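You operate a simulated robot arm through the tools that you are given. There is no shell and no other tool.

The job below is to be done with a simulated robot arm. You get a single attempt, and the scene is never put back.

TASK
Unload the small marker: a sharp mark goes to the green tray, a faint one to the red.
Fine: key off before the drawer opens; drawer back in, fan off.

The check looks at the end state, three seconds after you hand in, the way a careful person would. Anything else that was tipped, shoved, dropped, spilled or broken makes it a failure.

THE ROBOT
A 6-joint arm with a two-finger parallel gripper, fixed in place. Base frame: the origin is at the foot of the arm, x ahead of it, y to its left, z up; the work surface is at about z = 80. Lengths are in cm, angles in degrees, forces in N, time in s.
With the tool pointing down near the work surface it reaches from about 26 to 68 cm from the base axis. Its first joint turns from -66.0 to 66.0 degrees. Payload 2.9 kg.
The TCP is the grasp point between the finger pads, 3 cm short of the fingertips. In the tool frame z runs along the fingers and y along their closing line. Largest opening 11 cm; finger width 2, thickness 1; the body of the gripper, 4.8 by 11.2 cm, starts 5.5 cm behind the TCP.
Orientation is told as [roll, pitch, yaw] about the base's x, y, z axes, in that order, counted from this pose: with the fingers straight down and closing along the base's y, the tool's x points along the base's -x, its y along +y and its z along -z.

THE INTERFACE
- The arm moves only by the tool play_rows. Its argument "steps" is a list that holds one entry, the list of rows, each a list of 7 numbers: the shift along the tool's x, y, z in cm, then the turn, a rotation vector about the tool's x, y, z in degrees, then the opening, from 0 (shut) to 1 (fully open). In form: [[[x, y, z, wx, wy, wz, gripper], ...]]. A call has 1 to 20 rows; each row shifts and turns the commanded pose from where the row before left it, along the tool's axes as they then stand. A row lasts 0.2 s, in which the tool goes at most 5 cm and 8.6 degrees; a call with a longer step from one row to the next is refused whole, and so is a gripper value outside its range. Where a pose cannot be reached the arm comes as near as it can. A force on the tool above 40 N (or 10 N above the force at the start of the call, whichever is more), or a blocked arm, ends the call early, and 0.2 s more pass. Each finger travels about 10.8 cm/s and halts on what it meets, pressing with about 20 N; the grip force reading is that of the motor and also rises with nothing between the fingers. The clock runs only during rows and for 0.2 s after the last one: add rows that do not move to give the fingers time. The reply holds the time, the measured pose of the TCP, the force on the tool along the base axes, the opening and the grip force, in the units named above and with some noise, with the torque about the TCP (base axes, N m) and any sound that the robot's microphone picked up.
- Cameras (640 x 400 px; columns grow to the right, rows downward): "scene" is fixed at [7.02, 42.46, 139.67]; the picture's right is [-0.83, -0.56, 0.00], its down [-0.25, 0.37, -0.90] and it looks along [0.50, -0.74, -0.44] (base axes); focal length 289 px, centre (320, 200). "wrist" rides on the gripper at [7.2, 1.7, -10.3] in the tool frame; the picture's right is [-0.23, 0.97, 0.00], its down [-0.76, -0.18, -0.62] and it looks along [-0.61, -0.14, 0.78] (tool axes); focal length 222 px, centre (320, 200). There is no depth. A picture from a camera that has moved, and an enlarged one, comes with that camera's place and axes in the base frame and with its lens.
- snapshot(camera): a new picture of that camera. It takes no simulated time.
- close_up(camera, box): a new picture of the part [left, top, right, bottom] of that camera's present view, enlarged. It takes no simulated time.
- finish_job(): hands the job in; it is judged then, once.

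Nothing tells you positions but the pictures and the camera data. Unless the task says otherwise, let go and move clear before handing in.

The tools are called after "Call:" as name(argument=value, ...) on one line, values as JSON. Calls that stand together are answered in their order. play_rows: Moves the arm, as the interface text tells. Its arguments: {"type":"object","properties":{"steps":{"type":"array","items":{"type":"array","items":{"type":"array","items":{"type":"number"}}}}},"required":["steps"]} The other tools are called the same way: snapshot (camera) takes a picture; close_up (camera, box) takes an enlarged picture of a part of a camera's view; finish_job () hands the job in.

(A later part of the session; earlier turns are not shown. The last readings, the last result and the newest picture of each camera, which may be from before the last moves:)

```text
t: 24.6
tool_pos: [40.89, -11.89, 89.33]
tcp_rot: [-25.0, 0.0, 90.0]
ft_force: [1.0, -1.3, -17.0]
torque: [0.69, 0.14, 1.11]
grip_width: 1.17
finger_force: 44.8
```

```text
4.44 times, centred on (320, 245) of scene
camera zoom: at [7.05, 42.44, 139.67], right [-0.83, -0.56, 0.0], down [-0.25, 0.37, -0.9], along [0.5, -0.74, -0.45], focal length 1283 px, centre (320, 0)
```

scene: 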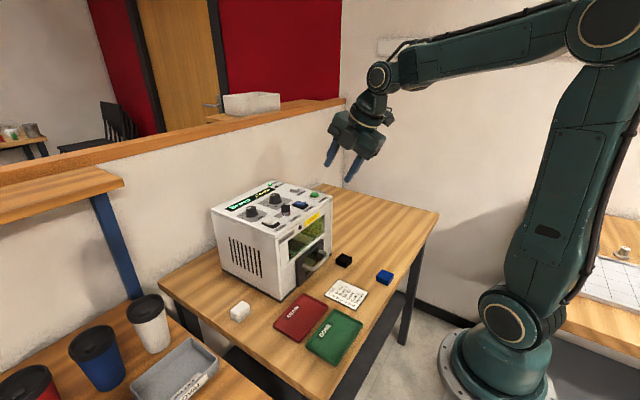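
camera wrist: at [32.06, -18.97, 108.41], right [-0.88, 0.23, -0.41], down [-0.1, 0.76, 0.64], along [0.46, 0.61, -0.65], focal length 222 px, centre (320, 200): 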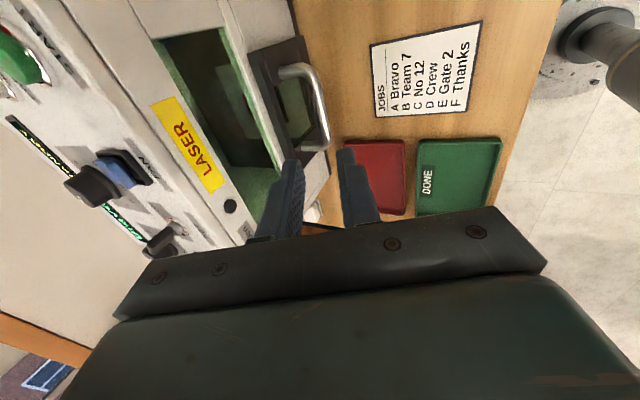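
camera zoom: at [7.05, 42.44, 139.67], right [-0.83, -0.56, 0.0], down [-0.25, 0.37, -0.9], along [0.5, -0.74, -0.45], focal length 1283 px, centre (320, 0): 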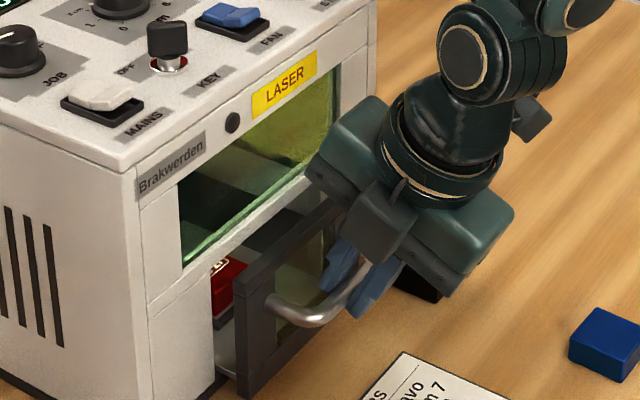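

The drawer slides out smoothly. I'll keep pulling.

Call:
play_rows(steps=[[[0, 0.75, -0.25, 0, 0, 0, 0.0], [0, 0.725, -0.338, 0, 0, 0, 0.0], [0, 0.725, -0.338, 0, 0, 0, 0.0], [0, 0.725, -0.338, 0, 0, 0, 0.0], [0, 0.725, -0.338, 0, 0, 0, 0.0], [0, 0.725, -0.338, 0, 0, 0, 0.0], [0, 0, 0, 0, 0, 0, 0.0]]])

Call:
close_up(camera="scene", box=[260, 190, 400, 320])

```text
t: 26.2
tool_pos: [35.96, -11.78, 89.29]
tcp_rot: [-24.8, -0.1, 90.0]
ft_force: [-0.3, 0.5, -29.5]
torque: [-0.3, 0.22, 0.64]
grip_width: 1.15
finger_force: 44.9
```

```text
3.08 times, centred on (330, 255) of scene
camera zoom: at [7.06, 42.45, 139.67], right [-0.83, -0.56, 0.0], down [-0.25, 0.37, -0.9], along [0.5, -0.74, -0.45], focal length 888 px, centre (289, 31)
```

zoom: 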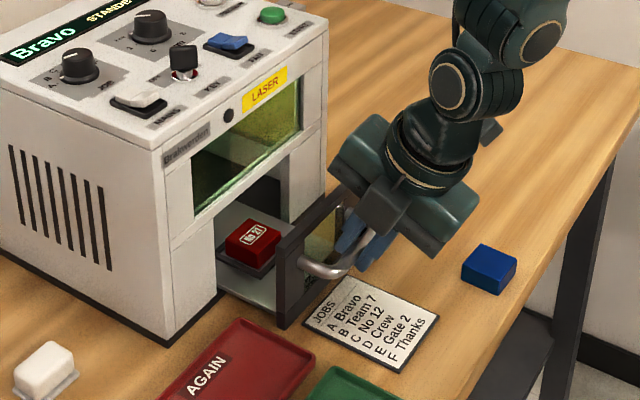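

The red piece ("No 21") sits in a holder just behind the drawer plate. The vertical load is building, so I'll lower slightly and then pull further so the gripper can get at the piece.

Call:
play_rows(steps=[[[0, 0.063, 0.136, 0, 0, 0, 0.0], [0, 0, 0, 0, 0, 0, 0.0]]])

```text
t: 26.8
tool_pos: [36.15, -11.7, 89.34]
tcp_rot: [-25.2, -0.1, 90.0]
ft_force: [-1.5, 2.2, -7.0]
torque: [0.38, 0.11, 0.96]
grip_width: 1.16
finger_force: 44.9
```

Call:
play_rows(steps=[[[0, 0.744, -0.296, 0, 0, 0, 0.0], [0, 0.744, -0.296, 0, 0, 0, 0.0], [0, 0.744, -0.296, 0, 0, 0, 0.0], [0, 0.744, -0.296, 0, 0, 0, 0.0], [0, 0, 0, 0, 0, 0, 0.0]]])

Call:
close_up(camera="scene", box=[260, 190, 400, 320])

```text
t: 28.0
tool_pos: [32.87, -11.81, 89.02]
tcp_rot: [-25.3, 0.0, 90.0]
ft_force: [1.2, 2.9, 34.9]
torque: [-0.23, -0.34, 0.71]
grip_width: 1.18
finger_force: 45.1
```

```text
3.08 times, centred on (330, 255) of scene
camera zoom: at [6.99, 42.48, 139.66], right [-0.83, -0.56, 0.0], down [-0.25, 0.37, -0.9], along [0.5, -0.74, -0.44], focal length 888 px, centre (289, 31)
```

zoom: 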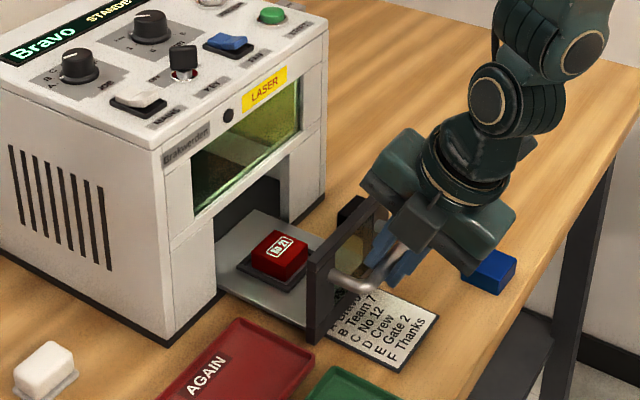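

The vertical load swung the other way, so I'll lift back slightly, then pull a little more.

Call:
play_rows(steps=[[[0, -0.07, -0.15, 0, 0, 0, 0.0], [0, 0, 0, 0, 0, 0, 0.0], [0, 0, 0, 0, 0, 0, 0.0]]])

```text
t: 28.8
tool_pos: [32.74, -11.86, 89.02]
tcp_rot: [-24.7, -0.1, 90.0]
ft_force: [-0.9, 1.4, 4.9]
torque: [-0.79, -0.07, 0.43]
grip_width: 1.14
finger_force: 44.3
```

Call:
play_rows(steps=[[[0, 0.634, -0.296, 0, 0, 0, 0.0], [0, 0.634, -0.296, 0, 0, 0, 0.0], [0, 0.634, -0.296, 0, 0, 0, 0.0], [0, 0, 0, 0, 0, 0, 0.0]]])

Call:
close_up(camera="scene", box=[260, 190, 400, 320])

Call:
snapshot(camera="wrist")

```text
t: 29.8
tool_pos: [30.82, -11.89, 89.12]
tcp_rot: [-24.5, -0.3, 90.0]
ft_force: [-0.3, -1.2, -36.3]
torque: [-0.3, 0.24, 0.66]
grip_width: 1.17
finger_force: 45.1
out of reach, approached as far as the arm can: row 3
```

```text
3.08 times, centred on (330, 255) of scene
camera zoom: at [7.05, 42.44, 139.67], right [-0.83, -0.56, 0.0], down [-0.25, 0.37, -0.9], along [0.5, -0.74, -0.45], focal length 888 px, centre (289, 31)
```

zoom: 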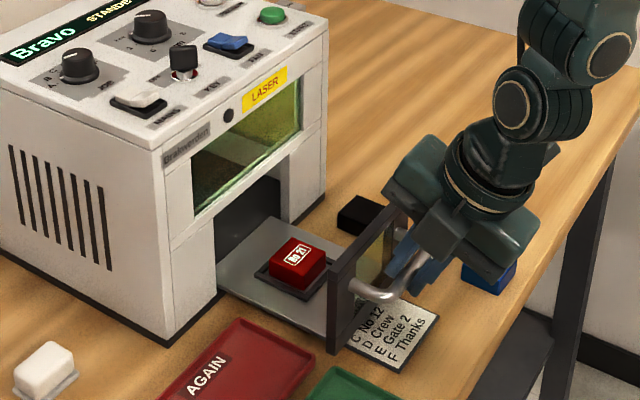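

```text
taken
camera wrist: at [25.07, -19.15, 97.83], right [-0.89, 0.23, -0.4], down [-0.1, 0.76, 0.64], along [0.45, 0.61, -0.65], focal length 222 px, centre (320, 200)
```

wrist: 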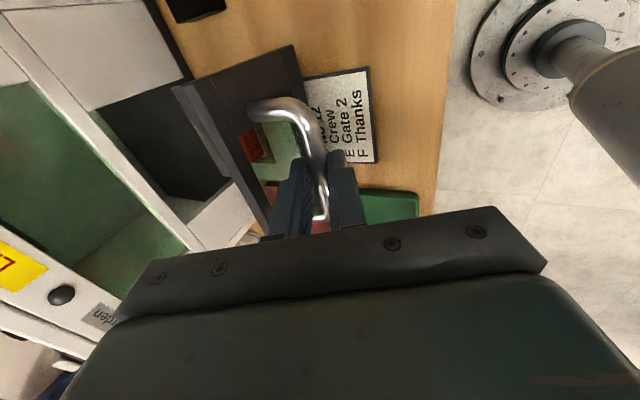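

The drawer is out about 12 cm, which is as far as this posture reaches and enough to access the piece. I'll let go of the bar, rotate the tool upright around it, and check before lifting out.

Call:
play_rows(steps=[[[0, 0.05, 0.11, 0, 0, 0, 0.0], [0, 0, 0, 0, 0, 0, 0.05], [0, 0, 0, 0, 0, 0, 0.15], [0, 0, 0, 0, 0, 0, 0.24], [0, 0, 0, 0, 0, 0, 0.24]]])

Call:
close_up(camera="wrist", box=[230, 60, 390, 240])

```text
t: 31.0
tool_pos: [31.26, -11.88, 89.06]
tcp_rot: [-25.1, 0.0, 90.0]
ft_force: [-0.1, -0.2, -0.1]
torque: [0.0, 0.03, -0.02]
grip_width: 2.65
finger_force: 0.1
```

```text
2.22 times, centred on (310, 150) of wrist
camera zoom: at [25.22, -19.2, 97.8], right [-0.88, 0.23, -0.41], down [-0.1, 0.76, 0.64], along [0.46, 0.61, -0.65], focal length 494 px, centre (342, 311)
```

zoom: 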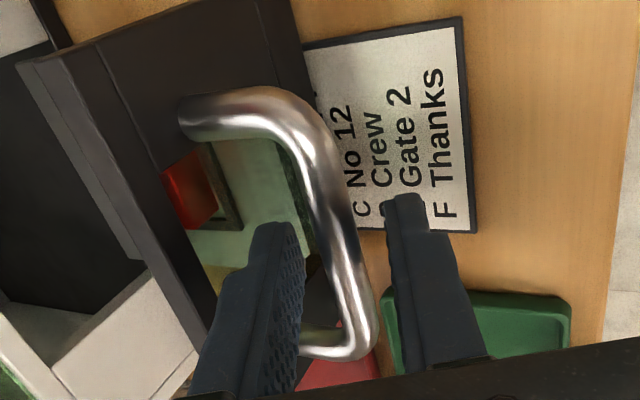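

Call:
play_rows(steps=[[[0, -0.23, 0.05, -8.33, 0, 0, 0.24], [0, -0.235, 0.02, -8.33, 0, 0, 0.24], [0, -0.236, -0.02, -8.34, 0, 0, 0.24], [0, 0, 0, 0, 0, 0, 0.24]]])

Call:
close_up(camera="wrist", box=[230, 60, 390, 240])

Call:
close_up(camera="scene", box=[300, 210, 400, 310])

```text
t: 32.0
tool_pos: [31.74, -11.9, 89.29]
tcp_rot: [0.1, -0.1, 90.0]
ft_force: [-0.2, 0.4, 0.6]
torque: [-0.02, 0.0, 0.02]
grip_width: 2.66
finger_force: 0.1
```

```text
2.22 times, centred on (310, 150) of wrist
camera zoom: at [30.03, -19.15, 99.67], right [-0.97, 0.23, 0.0], down [0.18, 0.76, 0.62], along [0.14, 0.61, -0.78], focal length 494 px, centre (342, 311)
```

zoom: 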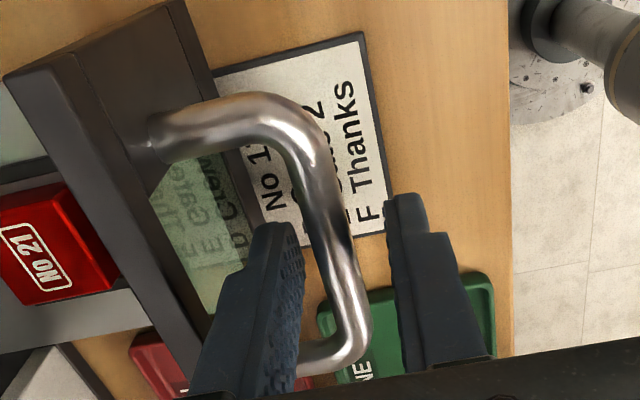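

```text
4.00 times, centred on (350, 260) of scene
camera zoom: at [7.02, 42.46, 139.67], right [-0.83, -0.56, 0.0], down [-0.25, 0.37, -0.9], along [0.5, -0.74, -0.44], focal length 1154 px, centre (200, -40)
```

zoom: 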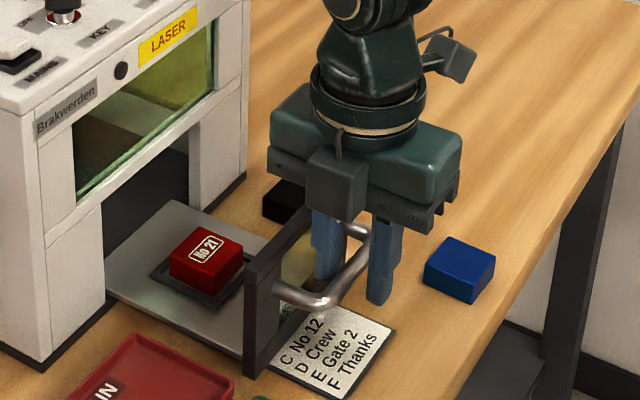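

The tool is upright and free around the bar. I'll lift straight up to get clear and look at the piece.

Call:
play_rows(steps=[[[0, 0, -2, 0, 0, 0, 0.24], [0, 0, -4, 0, 0, 0, 0.24], [0, 0, -4, 0, 0, 0, 0.24], [0, 0, -4, 0, 0, 0, 0.24], [0, 0, -4, 0, 0, 0, 0.24], [0, 0, 0, 0, 0, 0, 0.24]]])

Call:
snapshot(camera="wrist")

Call:
close_up(camera="scene", box=[300, 230, 370, 300])

```text
t: 33.4
tool_pos: [32.01, -12.07, 107.07]
tcp_rot: [-0.1, -0.2, 89.9]
ft_force: [0.5, 0.3, 0.5]
torque: [0.0, 0.01, 0.03]
grip_width: 2.65
finger_force: 0.0
```

```text
taken
camera wrist: at [30.28, -19.35, 117.57], right [-0.97, 0.23, 0.0], down [0.18, 0.76, 0.62], along [0.14, 0.61, -0.78], focal length 222 px, centre (320, 200)
```

wrist: 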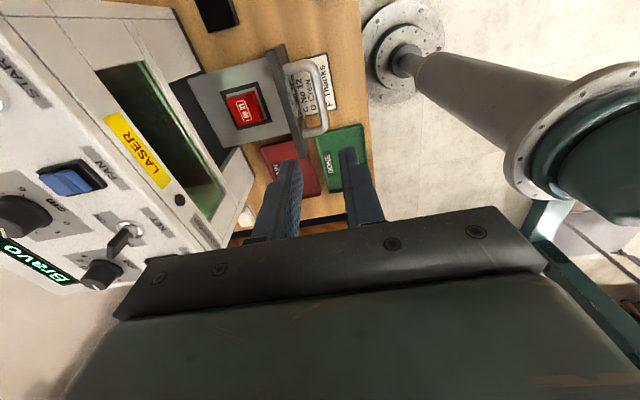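

```text
5.71 times, centred on (335, 265) of scene
camera zoom: at [7.02, 42.46, 139.67], right [-0.83, -0.56, 0.0], down [-0.25, 0.37, -0.9], along [0.5, -0.74, -0.44], focal length 1649 px, centre (234, -171)
```

zoom: 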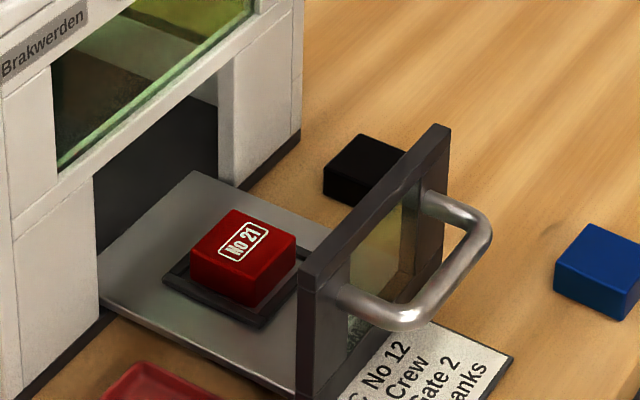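

The piece now stands free in the open drawer. I'll zoom in on its mark and the holder.

Call:
close_up(camera="wrist", box=[215, 75, 285, 135])

Call:
close_up(camera="scene", box=[315, 255, 360, 290])

Call:
close_up(camera="wrist", box=[180, 40, 340, 160])

```text
6.67 times, centred on (250, 105) of wrist
camera zoom: at [30.28, -19.35, 117.57], right [-0.97, 0.23, 0.0], down [0.18, 0.76, 0.62], along [0.14, 0.61, -0.78], focal length 1481 px, centre (787, 833)
```

zoom: 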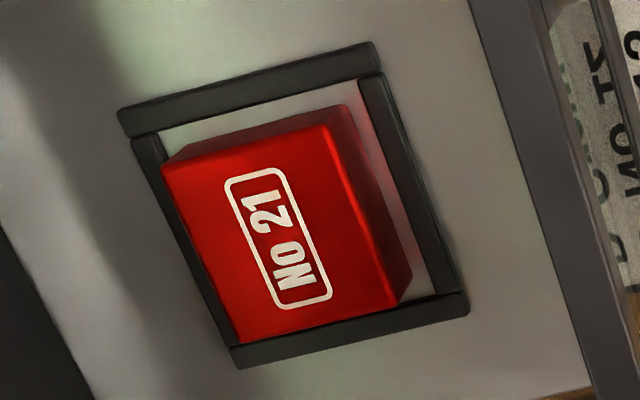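

```text
11.43 times, centred on (338, 272) of scene
camera zoom: at [7.02, 42.46, 139.67], right [-0.83, -0.56, 0.0], down [-0.25, 0.37, -0.9], along [0.5, -0.74, -0.44], focal length 3298 px, centre (120, -629)
```

zoom: 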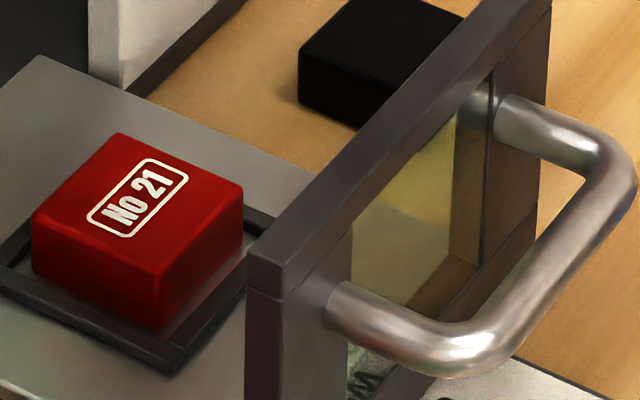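

```text
3.33 times, centred on (260, 100) of wrist
camera zoom: at [30.28, -19.35, 117.57], right [-0.97, 0.23, 0.0], down [0.18, 0.76, 0.62], along [0.14, 0.61, -0.78], focal length 740 px, centre (520, 533)
```

zoom: 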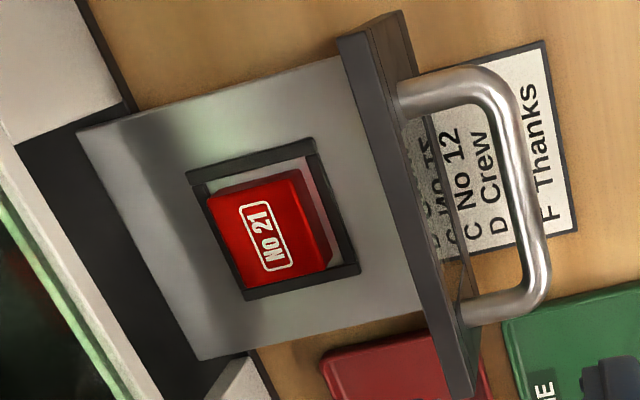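

The mark "No 21" is crisp and bright white, so it is sharp and goes to the green DONE tray. The block is about 3.8 cm square, top centre near (43.4, -12.2, 84). I'll turn the fingers back to close along y and look from above.

Call:
play_rows(steps=[[[0, 0, 0, 0, 0, 8.18, 0.3], [0, 0, 0, 0, 0, 8.18, 0.4], [0, 0, 0, 0, 0, 8.18, 0.5], [0, 0, 0, 0, 0, 8.18, 0.55], [0, 0, 0, 0, 0, 8.18, 0.55], [0, 0, 0, 0, 0, 8.18, 0.55], [0, 0, 0, 0, 0, 8.18, 0.55], [0, 0, 0, 0, 0, 8.18, 0.55], [0, 0, 0, 0, 0, 8.18, 0.55], [0, 0, 0, 0, 0, 8.18, 0.55], [0, 0, 0, 0, 0, 8.2, 0.55], [0, 0, 0, 0, 0, 0, 0.55]]])

Call:
snapshot(camera="wrist")

Call:
close_up(camera="wrist", box=[220, 60, 420, 200])

```text
t: 36.0
tool_pos: [31.75, -12.05, 107.18]
tcp_rot: [0.1, 0.0, 0.0]
ft_force: [0.8, 0.6, -0.8]
torque: [-0.02, 0.01, 0.02]
grip_width: 6.06
finger_force: 0.2
```

```text
taken
camera wrist: at [24.5, -10.32, 117.6], right [0.23, 0.97, 0.0], down [0.76, -0.18, 0.62], along [0.61, -0.14, -0.78], focal length 222 px, centre (320, 200)
```

wrist: 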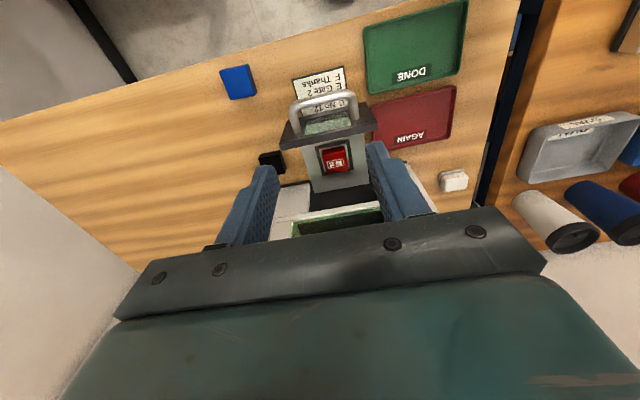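

```text
2.86 times, centred on (320, 130) of wrist
camera zoom: at [24.5, -10.32, 117.6], right [0.23, 0.97, 0.0], down [0.76, -0.18, 0.62], along [0.61, -0.14, -0.78], focal length 635 px, centre (320, 400)
```

zoom: 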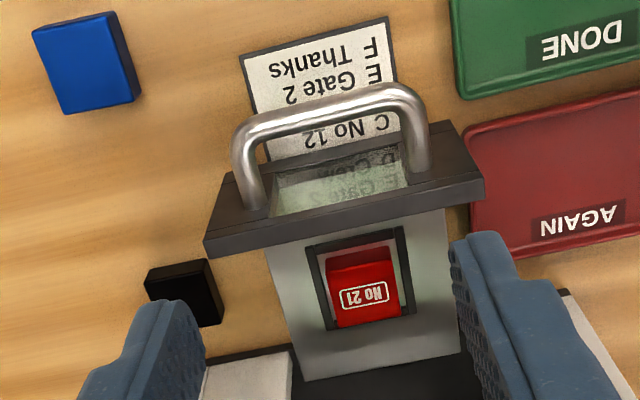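

The block sits at (43.5, -12.1). I'll move above it, tilt the tool forward 6° for extra clearance from the machine front, and lower to a check height.

Call:
play_rows(steps=[[[-3.85, 0, 0, 0, 0, 0, 0.55], [-3.85, 0, 0, 0, 0, 0, 0.55], [-3.85, 0, 0, 0, -6, 0, 0.55], [0.42, 0, 3.98, 0, 0, 0, 0.55], [0.42, 0, 3.98, 0, 0, 0, 0.55], [0.32, 0, 2.98, 0, 0, 0, 0.55], [0, 0, 0, 0, 0, 0, 0.55]]])

Call:
snapshot(camera="wrist")

Call:
close_up(camera="scene", box=[260, 190, 400, 310])

Call:
close_up(camera="wrist", box=[250, 90, 410, 210])

```text
t: 37.6
tool_pos: [43.42, -12.02, 96.33]
tcp_rot: [0.1, -6.0, -0.1]
ft_force: [-0.4, 0.5, -0.2]
torque: [-0.02, 0.0, 0.0]
grip_width: 6.04
finger_force: 0.0
```

```text
taken
camera wrist: at [35.15, -10.35, 105.86], right [0.23, 0.97, 0.02], down [0.69, -0.18, 0.7], along [0.69, -0.14, -0.71], focal length 222 px, centre (320, 200)
```

wrist: 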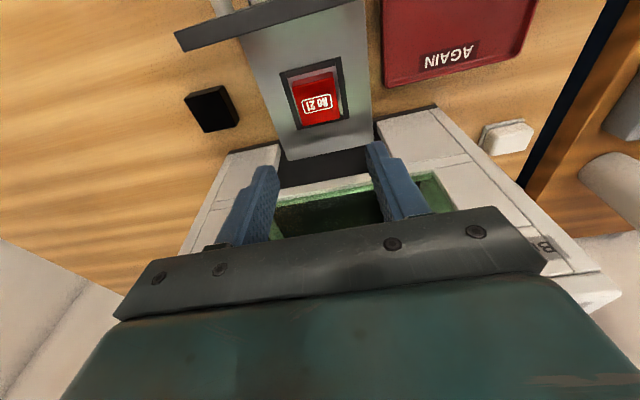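

```text
3.33 times, centred on (330, 250) of scene
camera zoom: at [7.02, 42.45, 139.67], right [-0.83, -0.56, 0.0], down [-0.25, 0.37, -0.9], along [0.5, -0.74, -0.44], focal length 962 px, centre (287, 33)
```

zoom: 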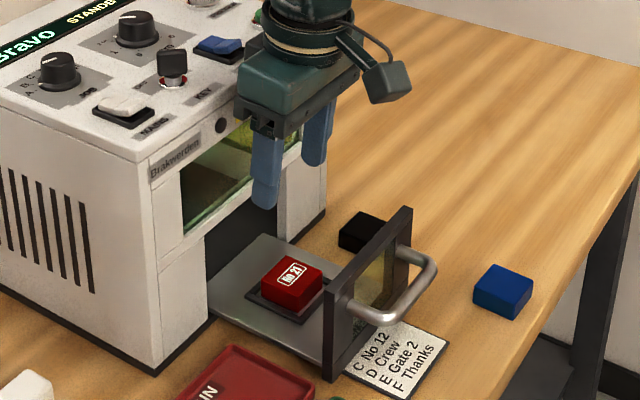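

```text
3.33 times, centred on (330, 150) of wrist
camera zoom: at [35.15, -10.35, 105.86], right [0.23, 0.97, 0.02], down [0.69, -0.18, 0.7], along [0.69, -0.14, -0.71], focal length 740 px, centre (287, 367)
```

zoom: 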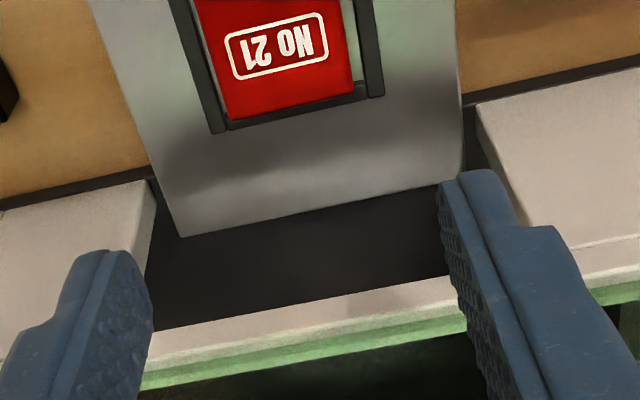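

Lined up in y; I'll shift 0.4 cm back in x and lower until the tips are just below the block's top.

Call:
play_rows(steps=[[[0.82, 0, 3.98, 0, 0, 0, 0.55], [0.32, 0, 2.98, 0, 0, 0, 0.55], [0.26, 0, 2.5, 0, 0, 0, 0.55], [0, 0, 0, 0, 0, 0, 0.55]]])

Call:
close_up(camera="wrist", box=[220, 60, 420, 200])

Call:
close_up(camera="scene", box=[290, 210, 380, 300])

```text
t: 38.6
tool_pos: [43.05, -11.86, 86.77]
tcp_rot: [0.2, -5.9, 0.0]
ft_force: [0.2, 0.4, -0.2]
torque: [-0.03, 0.02, 0.02]
grip_width: 6.02
finger_force: 0.0
```

```text
2.86 times, centred on (320, 130) of wrist
camera zoom: at [34.84, -10.15, 96.34], right [0.23, 0.97, 0.02], down [0.69, -0.18, 0.7], along [0.69, -0.14, -0.71], focal length 635 px, centre (320, 400)
```

zoom: 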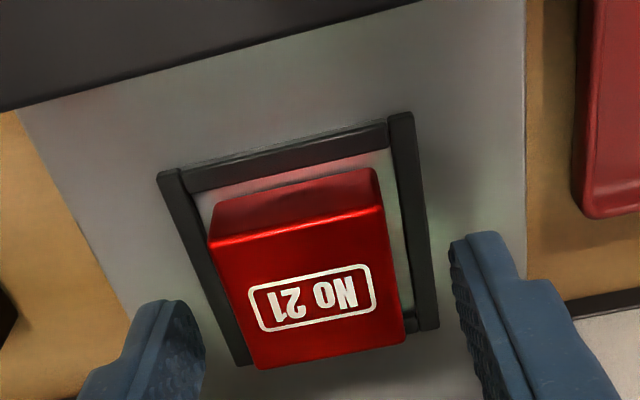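

```text
4.44 times, centred on (335, 255) of scene
camera zoom: at [7.02, 42.46, 139.67], right [-0.83, -0.56, 0.0], down [-0.25, 0.37, -0.9], along [0.5, -0.74, -0.44], focal length 1283 px, centre (253, -44)
```

zoom: 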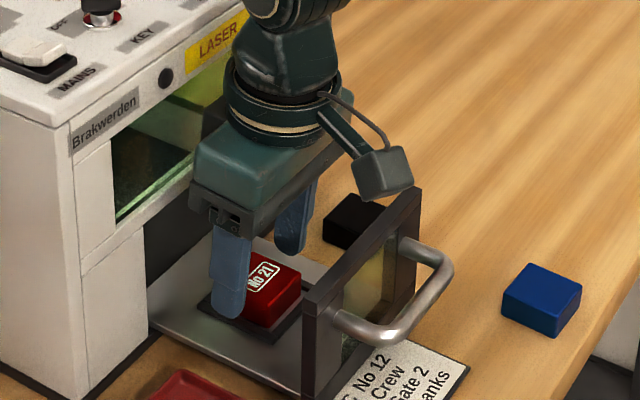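

The tips are level with the block's top and centred. I'll go down about 0.95 cm more (staying above the holder's rim) and close on the block.

Call:
play_rows(steps=[[[0.05, -0.1, 0.5, 0, 0, 0, 0.55], [0.05, 0, 0.45, 0, 0, 0, 0.55], [0, 0, 0, 0, 0, 0, 0.45], [0, 0, 0, 0, 0, 0, 0.38], [0, 0, 0, 0, 0, 0, 0.3], [0, 0, 0, 0, 0, 0, 0.3]]])

Call:
close_up(camera="wrist", box=[220, 60, 420, 200])

Call:
close_up(camera="scene", box=[290, 210, 380, 300])

```text
t: 40.0
tool_pos: [43.08, -12.12, 85.88]
tcp_rot: [0.0, -6.0, 0.0]
ft_force: [-0.3, -0.3, 0.2]
torque: [0.01, 0.01, -0.03]
grip_width: 3.94
finger_force: 20.4
```

```text
2.86 times, centred on (320, 130) of wrist
camera zoom: at [34.78, -10.38, 95.45], right [0.23, 0.97, 0.03], down [0.69, -0.18, 0.7], along [0.69, -0.14, -0.71], focal length 635 px, centre (320, 400)
```

zoom: 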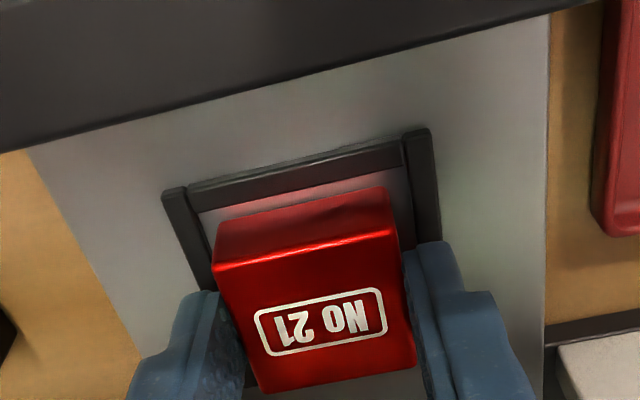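

```text
4.44 times, centred on (335, 255) of scene
camera zoom: at [7.02, 42.45, 139.67], right [-0.83, -0.56, 0.0], down [-0.25, 0.37, -0.9], along [0.5, -0.74, -0.44], focal length 1283 px, centre (253, -44)
```

zoom: 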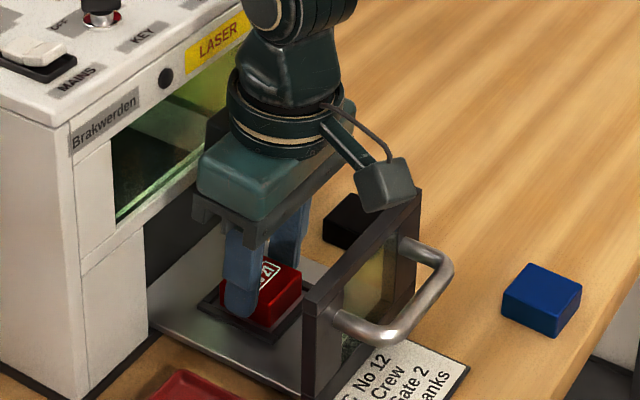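

The block is gripped at 3.94 cm. I'll lift slowly and check that it comes along cleanly.

Call:
play_rows(steps=[[[-0.05, 0, -0.5, 0, 0, 0, 0.28], [-0.1, 0, -1.0, 0, 0, 0, 0.28], [-0.1, 0, -1.0, 0, 0, 0, 0.28], [-0.1, 0, -1.0, 0, 0, 0, 0.28], [0, 0, 0, 0, 0, 0, 0.28]]])

Call:
close_up(camera="scene", box=[290, 210, 380, 300])

Call:
close_up(camera="wrist", box=[220, 60, 420, 200])

```text
t: 41.2
tool_pos: [42.96, -12.25, 89.29]
tcp_rot: [0.1, -6.0, 0.0]
ft_force: [0.2, -0.4, -0.6]
torque: [0.01, 0.03, 0.0]
grip_width: 3.92
finger_force: 19.3
```

```text
4.44 times, centred on (335, 255) of scene
camera zoom: at [7.02, 42.45, 139.67], right [-0.83, -0.56, 0.0], down [-0.25, 0.37, -0.9], along [0.5, -0.74, -0.44], focal length 1283 px, centre (253, -44)
```

zoom: 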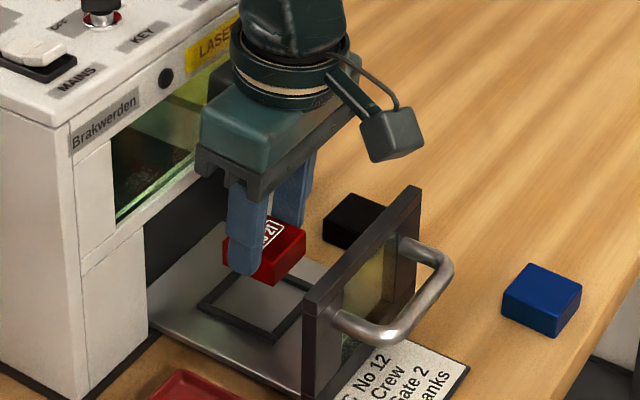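

```text
2.86 times, centred on (320, 130) of wrist
camera zoom: at [34.57, -10.47, 98.85], right [0.23, 0.97, 0.03], down [0.69, -0.18, 0.7], along [0.69, -0.14, -0.71], focal length 635 px, centre (320, 400)
```

zoom: 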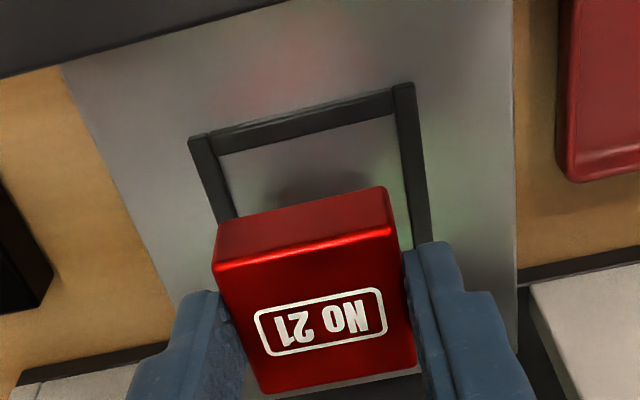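

The block is out, held level and with a sharp mark. I'll raise it over the drawer and carry it to above the green tray, centred at about (30.6, 1.4).

Call:
play_rows(steps=[[[-0.36, 0, -3.4, 0, 0, 0, 0.28], [-0.36, 0, -3.4, 0, 0, 0, 0.28], [-0.34, 0, -3.2, 0, 0, 0, 0.28], [2.1, 2.26, -0.22, 0, 0, 0, 0.28], [2.1, 2.26, -0.22, 0, 0, 0, 0.28], [2.1, 2.26, -0.22, 0, 0, 0, 0.28], [2.1, 2.26, -0.22, 0, 0, 0, 0.28], [2.1, 2.26, -0.22, 0, 0, 0, 0.28], [2.1, 2.26, -0.22, 0, 0, 0, 0.28], [0, 0, 0, 0, 0, 0, 0.28]]])

Call:
snapshot(camera="wrist")

Call:
snapshot(camera="scene")

```text
t: 43.4
tool_pos: [30.04, 1.35, 99.46]
tcp_rot: [0.0, -6.1, 0.0]
ft_force: [-0.5, -0.1, -0.7]
torque: [0.0, 0.02, -0.01]
grip_width: 3.93
finger_force: 20.3
```

```text
taken
camera wrist: at [21.73, 3.11, 108.9], right [0.23, 0.97, 0.02], down [0.69, -0.18, 0.7], along [0.69, -0.14, -0.71], focal length 222 px, centre (320, 200)
```

wrist: 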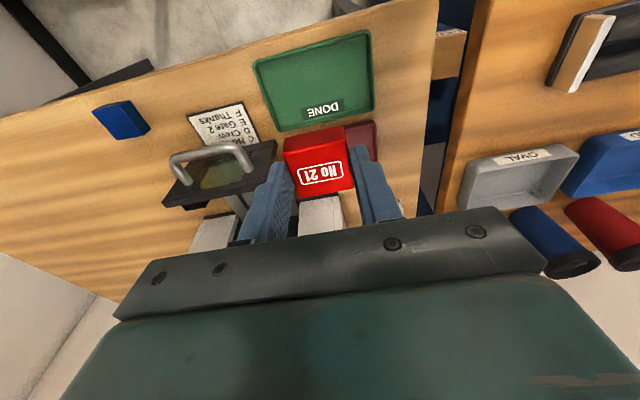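

```text
taken
```

scene: 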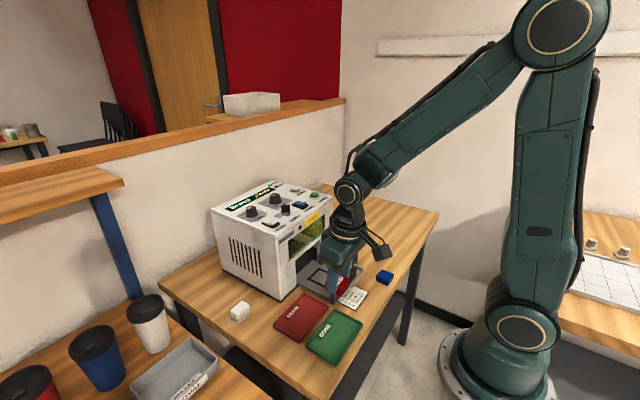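

The block is right over the green tray. I'll lower to just above the tray floor and check.

Call:
play_rows(steps=[[[0.42, 0, 3.98, 0, 0, 0, 0.28], [0.42, 0, 3.98, 0, 0, 0, 0.28], [0.42, 0, 3.98, 0, 0, 0, 0.28], [0.18, 0, 1.7, 0, 0, 0, 0.28], [0, 0, 0, 0, 0, 0, 0.28]]])

Call:
close_up(camera="scene", box=[285, 290, 375, 380])

Call:
snapshot(camera="wrist")

```text
t: 44.6
tool_pos: [30.39, 1.25, 85.58]
tcp_rot: [0.1, -6.1, 0.0]
ft_force: [-0.1, 0.8, -0.7]
torque: [-0.03, 0.02, 0.04]
grip_width: 3.91
finger_force: 20.3
```

```text
4.44 times, centred on (330, 335) of scene
camera zoom: at [7.03, 42.46, 139.67], right [-0.83, -0.56, 0.0], down [-0.25, 0.37, -0.9], along [0.5, -0.74, -0.44], focal length 1283 px, centre (276, -400)
```

zoom: 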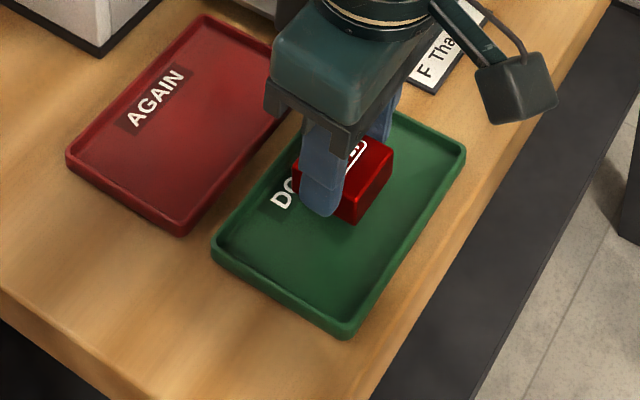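

```text
taken
camera wrist: at [22.03, 2.95, 95.18], right [0.23, 0.97, 0.02], down [0.69, -0.18, 0.7], along [0.69, -0.14, -0.71], focal length 222 px, centre (320, 200)
```

wrist: 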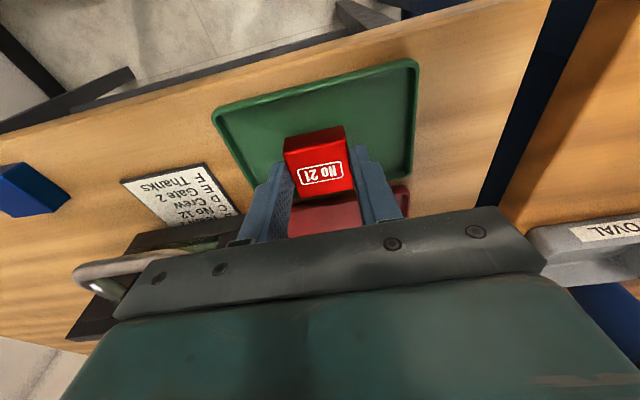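

Call:
play_rows(steps=[[[0.04, 0, 0.35, 0, 0, 0, 0.28], [0.03, 0, 0.3, 0, 0, 0, 0.28], [0, 0, 0, 0, 0, 0, 0.28]]])

Call:
close_up(camera="scene", box=[310, 305, 360, 345])

```text
t: 45.4
tool_pos: [30.23, 1.26, 84.85]
tcp_rot: [0.0, -6.0, 0.0]
ft_force: [-0.5, 0.2, -1.0]
torque: [-0.03, 0.04, 0.0]
grip_width: 3.92
finger_force: 19.9
```

```text
10.00 times, centred on (335, 325) of scene
camera zoom: at [7.02, 42.46, 139.67], right [-0.83, -0.56, 0.0], down [-0.25, 0.37, -0.9], along [0.5, -0.74, -0.44], focal length 2886 px, centre (170, -1050)
```

zoom: 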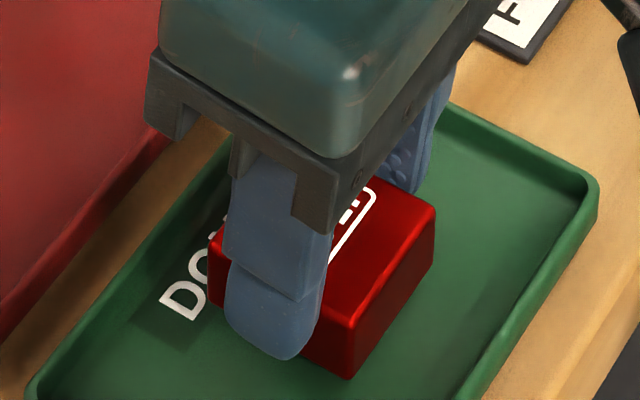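

Call:
play_rows(steps=[[[0.02, 0, 0.2, 0, 0, 0, 0.28], [0, 0, 0, 0, 0, 0, 0.28]]])

```text
t: 46.0
tool_pos: [30.29, 1.4, 84.88]
tcp_rot: [0.0, -6.0, 0.0]
ft_force: [0.1, 0.3, -0.3]
torque: [-0.02, 0.01, 0.01]
grip_width: 3.91
finger_force: 19.7
```

Call:
play_rows(steps=[[[0.02, 0, 0.2, 0, 0, 0, 0.28], [0, 0, 0, 0, 0, 0, 0.28]]])

```text
t: 46.6
tool_pos: [30.24, 1.4, 84.5]
tcp_rot: [0.1, -6.0, 0.0]
ft_force: [-0.5, 0.5, -1.0]
torque: [-0.01, 0.02, 0.0]
grip_width: 3.95
finger_force: 19.8
```

Call:
play_rows(steps=[[[0.02, 0, 0.15, 0, 0, 0, 0.28], [0, 0, 0, 0, 0, 0, 0.28]]])

Call:
close_up(camera="scene", box=[310, 305, 360, 345])

```text
t: 47.2
tool_pos: [30.22, 1.42, 84.29]
tcp_rot: [-0.1, -6.1, 0.0]
ft_force: [-0.8, -1.7, 13.4]
torque: [-0.02, 0.03, 0.01]
grip_width: 3.94
finger_force: 19.9
```

```text
10.00 times, centred on (335, 325) of scene
camera zoom: at [7.01, 42.45, 139.67], right [-0.83, -0.56, 0.0], down [-0.25, 0.37, -0.9], along [0.5, -0.74, -0.44], focal length 2886 px, centre (170, -1050)
```

zoom: 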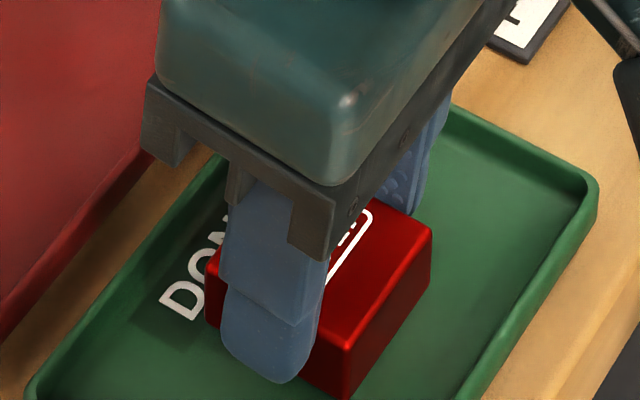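

The block has touched the tray floor (13 N upward). I'll release and lift straight up.

Call:
play_rows(steps=[[[0, 0, -0.04, 0, 0, 0, 0.28], [0, 0, 0, 0, 0, 0, 0.38], [0, 0, 0, 0, 0, 0, 0.5], [0, 0, 0, 0, 0, 0, 0.5], [-0.1, 0, -1, 0, 0, 0, 0.5], [-0.21, 0, -2, 0, 0, 0, 0.5], [-0.42, 0, -4, 0, 0, 0, 0.5], [-0.42, 0, -4, 0, 0, 0, 0.5], [-0.42, 0, -4, 0, 0, 0, 0.5], [0, 0, 0, 0, 0, 0, 0.5]]])

Call:
snapshot(camera="wrist")

Call:
close_up(camera="scene", box=[260, 230, 400, 380])

```text
t: 49.4
tool_pos: [30.03, 1.82, 99.37]
tcp_rot: [0.1, -5.9, 0.0]
ft_force: [-0.9, 0.3, 0.1]
torque: [-0.01, 0.01, 0.0]
grip_width: 5.5
finger_force: 0.1
```

```text
taken
camera wrist: at [21.73, 3.38, 108.95], right [0.23, 0.97, 0.02], down [0.69, -0.18, 0.7], along [0.69, -0.14, -0.71], focal length 222 px, centre (320, 200)
```

wrist: 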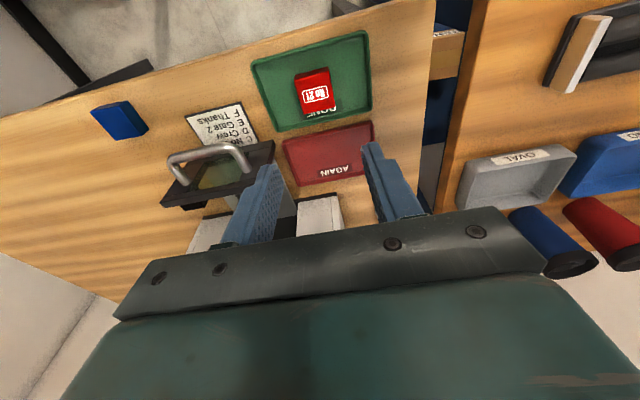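

```text
2.67 times, centred on (330, 305) of scene
camera zoom: at [7.02, 42.46, 139.67], right [-0.83, -0.56, 0.0], down [-0.25, 0.37, -0.9], along [0.5, -0.74, -0.44], focal length 770 px, centre (293, -80)
```

zoom: 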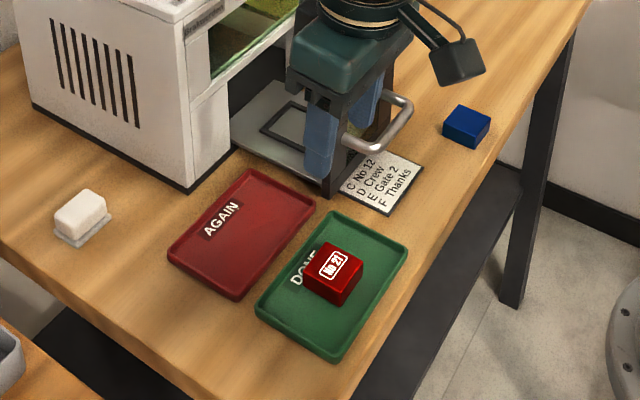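

The block is resting in the green tray, and everything else is undisturbed. Next I'll close the fingers, bring the tool upright, and move in front of the handle to push the drawer back in.

Call:
play_rows(steps=[[[0, 0, 0, 0, 6, 0, 0.3], [0.43, -3.43, 0, 0, 0, 0, 0.1], [0.43, -3.43, 0, 0, 0, 0, 0], [0.43, -3.43, 0, 0, 0, 0, 0], [0.43, -3.43, 0, 0, 0, 0, 0], [0, 0, 0, 0, 0, 0, 0]]])

Call:
snapshot(camera="wrist")

Call:
close_up(camera="scene", box=[280, 210, 400, 310])

```text
t: 50.8
tool_pos: [29.0, -12.21, 99.56]
tcp_rot: [0.1, 0.1, 0.1]
ft_force: [0.2, -0.4, 0.0]
torque: [0.01, 0.0, -0.01]
grip_width: 0.0
finger_force: 19.9
```

```text
taken
camera wrist: at [21.6, -10.43, 109.9], right [0.23, 0.97, 0.0], down [0.76, -0.18, 0.62], along [0.61, -0.14, -0.78], focal length 222 px, centre (320, 200)
```

wrist: 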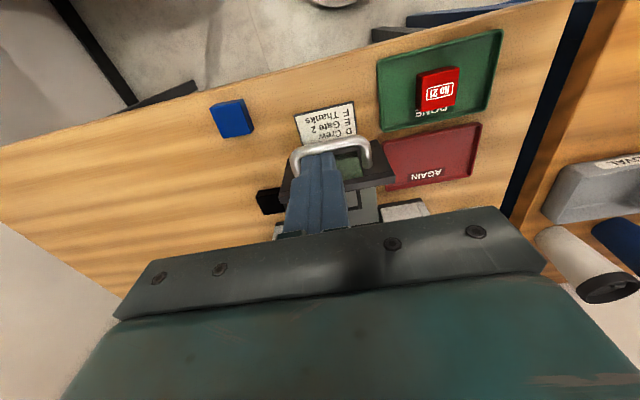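

```text
4.00 times, centred on (340, 260) of scene
camera zoom: at [7.02, 42.45, 139.67], right [-0.83, -0.56, 0.0], down [-0.25, 0.37, -0.9], along [0.5, -0.74, -0.44], focal length 1154 px, centre (240, -40)
```

zoom: 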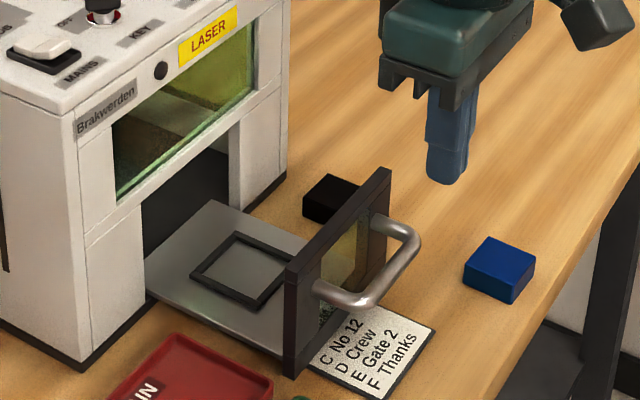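

The closed fingers are about 1.4 cm in front of the bar line. I'll lower to bar height and check before pushing.

Call:
play_rows(steps=[[[0, 0.3, 4, 0, 0, 0, 0], [0, 0, 4, 0, 0, 0, 0], [0, 0, 2.9, 0, 0, 0, 0], [0, 0, 0, 0, 0, 0, 0]]])

Call:
close_up(camera="scene", box=[280, 210, 400, 310])

Call:
close_up(camera="wrist", box=[220, 60, 420, 210])

```text
t: 51.8
tool_pos: [28.61, -11.84, 88.61]
tcp_rot: [0.0, 0.0, 0.0]
ft_force: [0.1, 0.4, 0.8]
torque: [0.02, 0.01, 0.0]
grip_width: 0.0
finger_force: 19.3
```

```text
4.00 times, centred on (340, 260) of scene
camera zoom: at [7.02, 42.45, 139.67], right [-0.83, -0.56, 0.0], down [-0.25, 0.37, -0.9], along [0.5, -0.74, -0.44], focal length 1154 px, centre (240, -40)
```

zoom: 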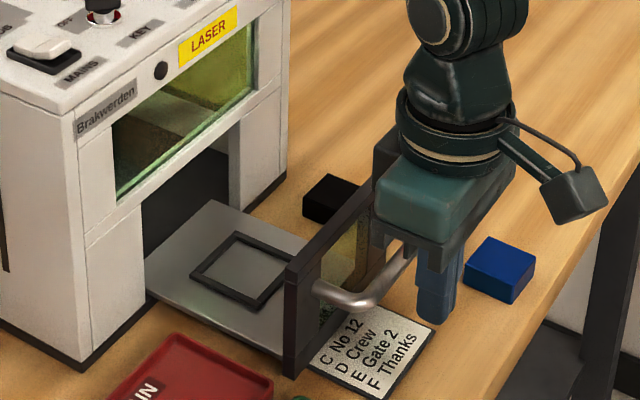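

```text
2.67 times, centred on (320, 135) of wrist
camera zoom: at [21.34, -10.24, 99.04], right [0.23, 0.97, 0.0], down [0.76, -0.18, 0.62], along [0.61, -0.14, -0.78], focal length 592 px, centre (320, 373)
```

zoom: 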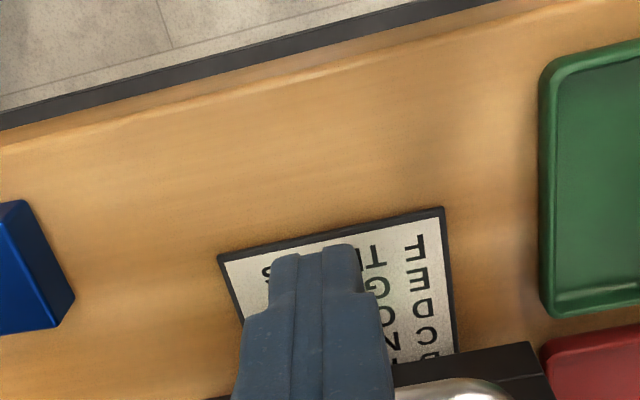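

The fingers stand in front of the bar at the right height. I'll push the drawer in steadily most of the way.

Call:
play_rows(steps=[[[-0.6, 0, 0, 0, 0, 0, 0], [-0.6, 0, 0, 0, 0, 0, 0], [-0.8, 0, 0, 0, 0, 0, 0], [-0.8, 0, 0, 0, 0, 0, 0], [-0.8, 0, 0, 0, 0, 0, 0], [-0.8, 0, 0, 0, 0, 0, 0], [-0.8, 0, 0, 0, 0, 0, 0], [-0.8, 0, 0, 0, 0, 0, 0], [-0.8, 0, 0, 0, 0, 0, 0], [-0.8, 0, 0, 0, 0, 0, 0], [-0.8, 0, 0, 0, 0, 0, 0], [0, 0, 0, 0, 0, 0, 0]]])

Call:
close_up(camera="scene", box=[260, 190, 400, 310])

```text
t: 54.4
tool_pos: [37.15, -11.95, 88.59]
tcp_rot: [0.1, 0.0, 0.0]
ft_force: [-0.5, 0.2, 0.0]
torque: [-0.02, 0.0, 0.0]
grip_width: 0.0
finger_force: 20.5
```

```text
3.33 times, centred on (330, 250) of scene
camera zoom: at [7.02, 42.45, 139.67], right [-0.83, -0.56, 0.0], down [-0.25, 0.37, -0.9], along [0.5, -0.74, -0.44], focal length 962 px, centre (287, 33)
```

zoom: 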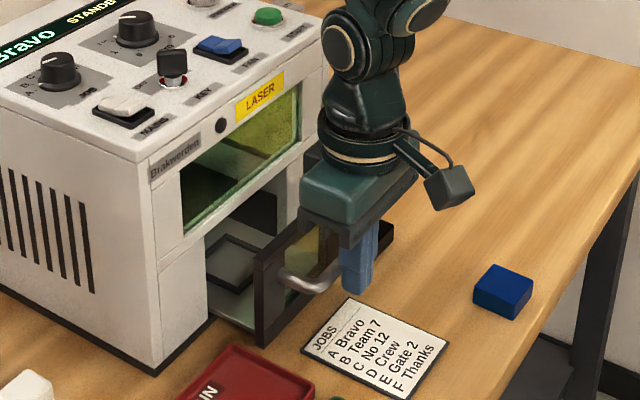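

The drawer is sliding in well. I'll continue with smaller steps toward the closed position.

Call:
play_rows(steps=[[[-0.6, 0, 0, 0, 0, 0, 0], [-0.6, 0, 0, 0, 0, 0, 0], [-0.6, 0, 0, 0, 0, 0, 0], [-0.6, 0, 0, 0, 0, 0, 0], [-0.6, 0, 0, 0, 0, 0, 0], [-0.4, 0, 0, 0, 0, 0, 0], [-0.4, 0, 0, 0, 0, 0, 0], [-0.3, 0, 0, 0, 0, 0, 0], [0, 0, 0, 0, 0, 0, 0]]])

Call:
close_up(camera="scene", box=[260, 190, 400, 310])

```text
t: 56.4
tool_pos: [40.85, -11.86, 88.48]
tcp_rot: [0.1, 0.0, 0.0]
ft_force: [-0.3, -0.3, 1.0]
torque: [0.0, 0.0, -0.02]
grip_width: 0.0
finger_force: 20.2
```

```text
3.33 times, centred on (330, 250) of scene
camera zoom: at [7.02, 42.45, 139.67], right [-0.83, -0.56, 0.0], down [-0.25, 0.37, -0.9], along [0.5, -0.74, -0.44], focal length 962 px, centre (287, 33)
```

zoom: 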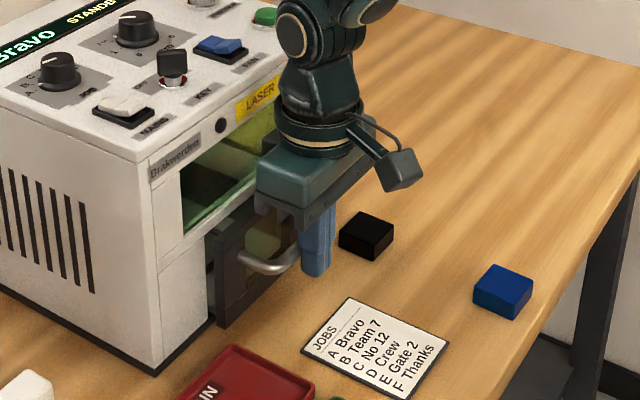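

About a centimetre remains. I'll push on in small steps until the drawer seats.

Call:
play_rows(steps=[[[-0.25, 0, 0, 0, 0, 0, 0], [-0.25, 0, 0, 0, 0, 0, 0], [-0.25, 0, 0, 0, 0, 0, 0], [-0.2, 0, 0, 0, 0, 0, 0], [0, 0, 0, 0, 0, 0, 0]]])

Call:
close_up(camera="scene", box=[270, 210, 350, 290])

```text
t: 57.6
tool_pos: [41.96, -11.77, 88.49]
tcp_rot: [0.1, 0.0, 0.0]
ft_force: [0.0, -0.7, 0.1]
torque: [-0.01, 0.0, 0.01]
grip_width: 0.0
finger_force: 20.1
```

```text
5.00 times, centred on (310, 250) of scene
camera zoom: at [7.02, 42.46, 139.67], right [-0.83, -0.56, 0.0], down [-0.25, 0.37, -0.9], along [0.5, -0.74, -0.44], focal length 1443 px, centre (370, -50)
```

zoom: 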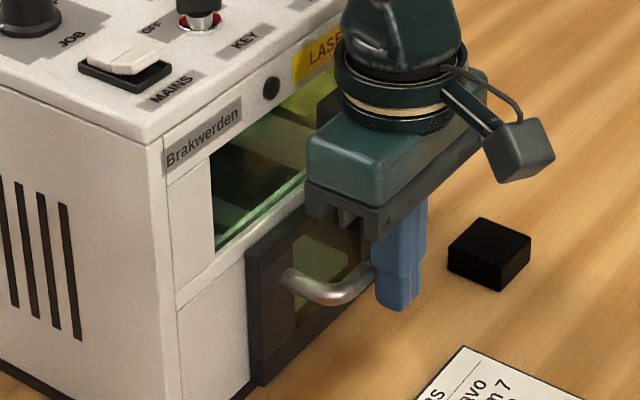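

It looks nearly seated; I'll push in fine steps until I feel it stop.

Call:
play_rows(steps=[[[-0.15, 0, 0, 0, 0, 0, 0], [-0.1, 0, 0, 0, 0, 0, 0], [0, 0, 0, 0, 0, 0, 0]]])

```text
t: 58.4
tool_pos: [41.9, -11.9, 88.47]
tcp_rot: [0.1, 0.2, 0.0]
ft_force: [-15.4, 2.6, -4.4]
torque: [0.02, 0.2, 0.06]
grip_width: 0.0
finger_force: 20.1
```

Call:
play_rows(steps=[[[-0.1, 0, 0, 0, 0, 0, 0], [0, 0, 0, 0, 0, 0, 0]]])

Call:
close_up(camera="scene", box=[280, 215, 344, 295])

```text
t: 59.0
tool_pos: [41.99, -11.98, 88.6]
tcp_rot: [0.2, 0.5, 0.0]
ft_force: [-21.5, -0.3, -8.1]
torque: [0.02, 0.29, 0.02]
grip_width: 0.0
finger_force: 20.5
```

```text
5.00 times, centred on (312, 255) of scene
camera zoom: at [6.98, 42.45, 139.67], right [-0.83, -0.56, 0.0], down [-0.25, 0.37, -0.9], along [0.5, -0.74, -0.44], focal length 1443 px, centre (360, -75)
```

zoom: 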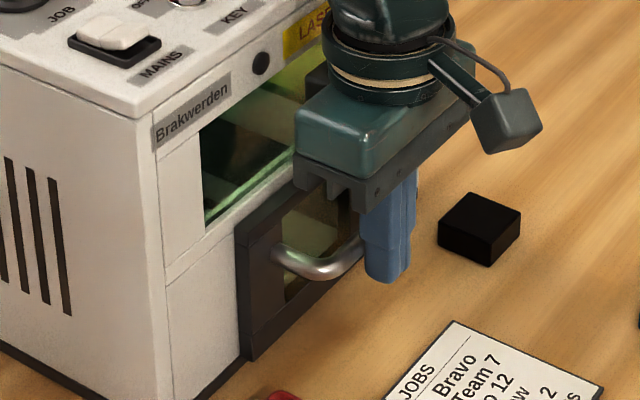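

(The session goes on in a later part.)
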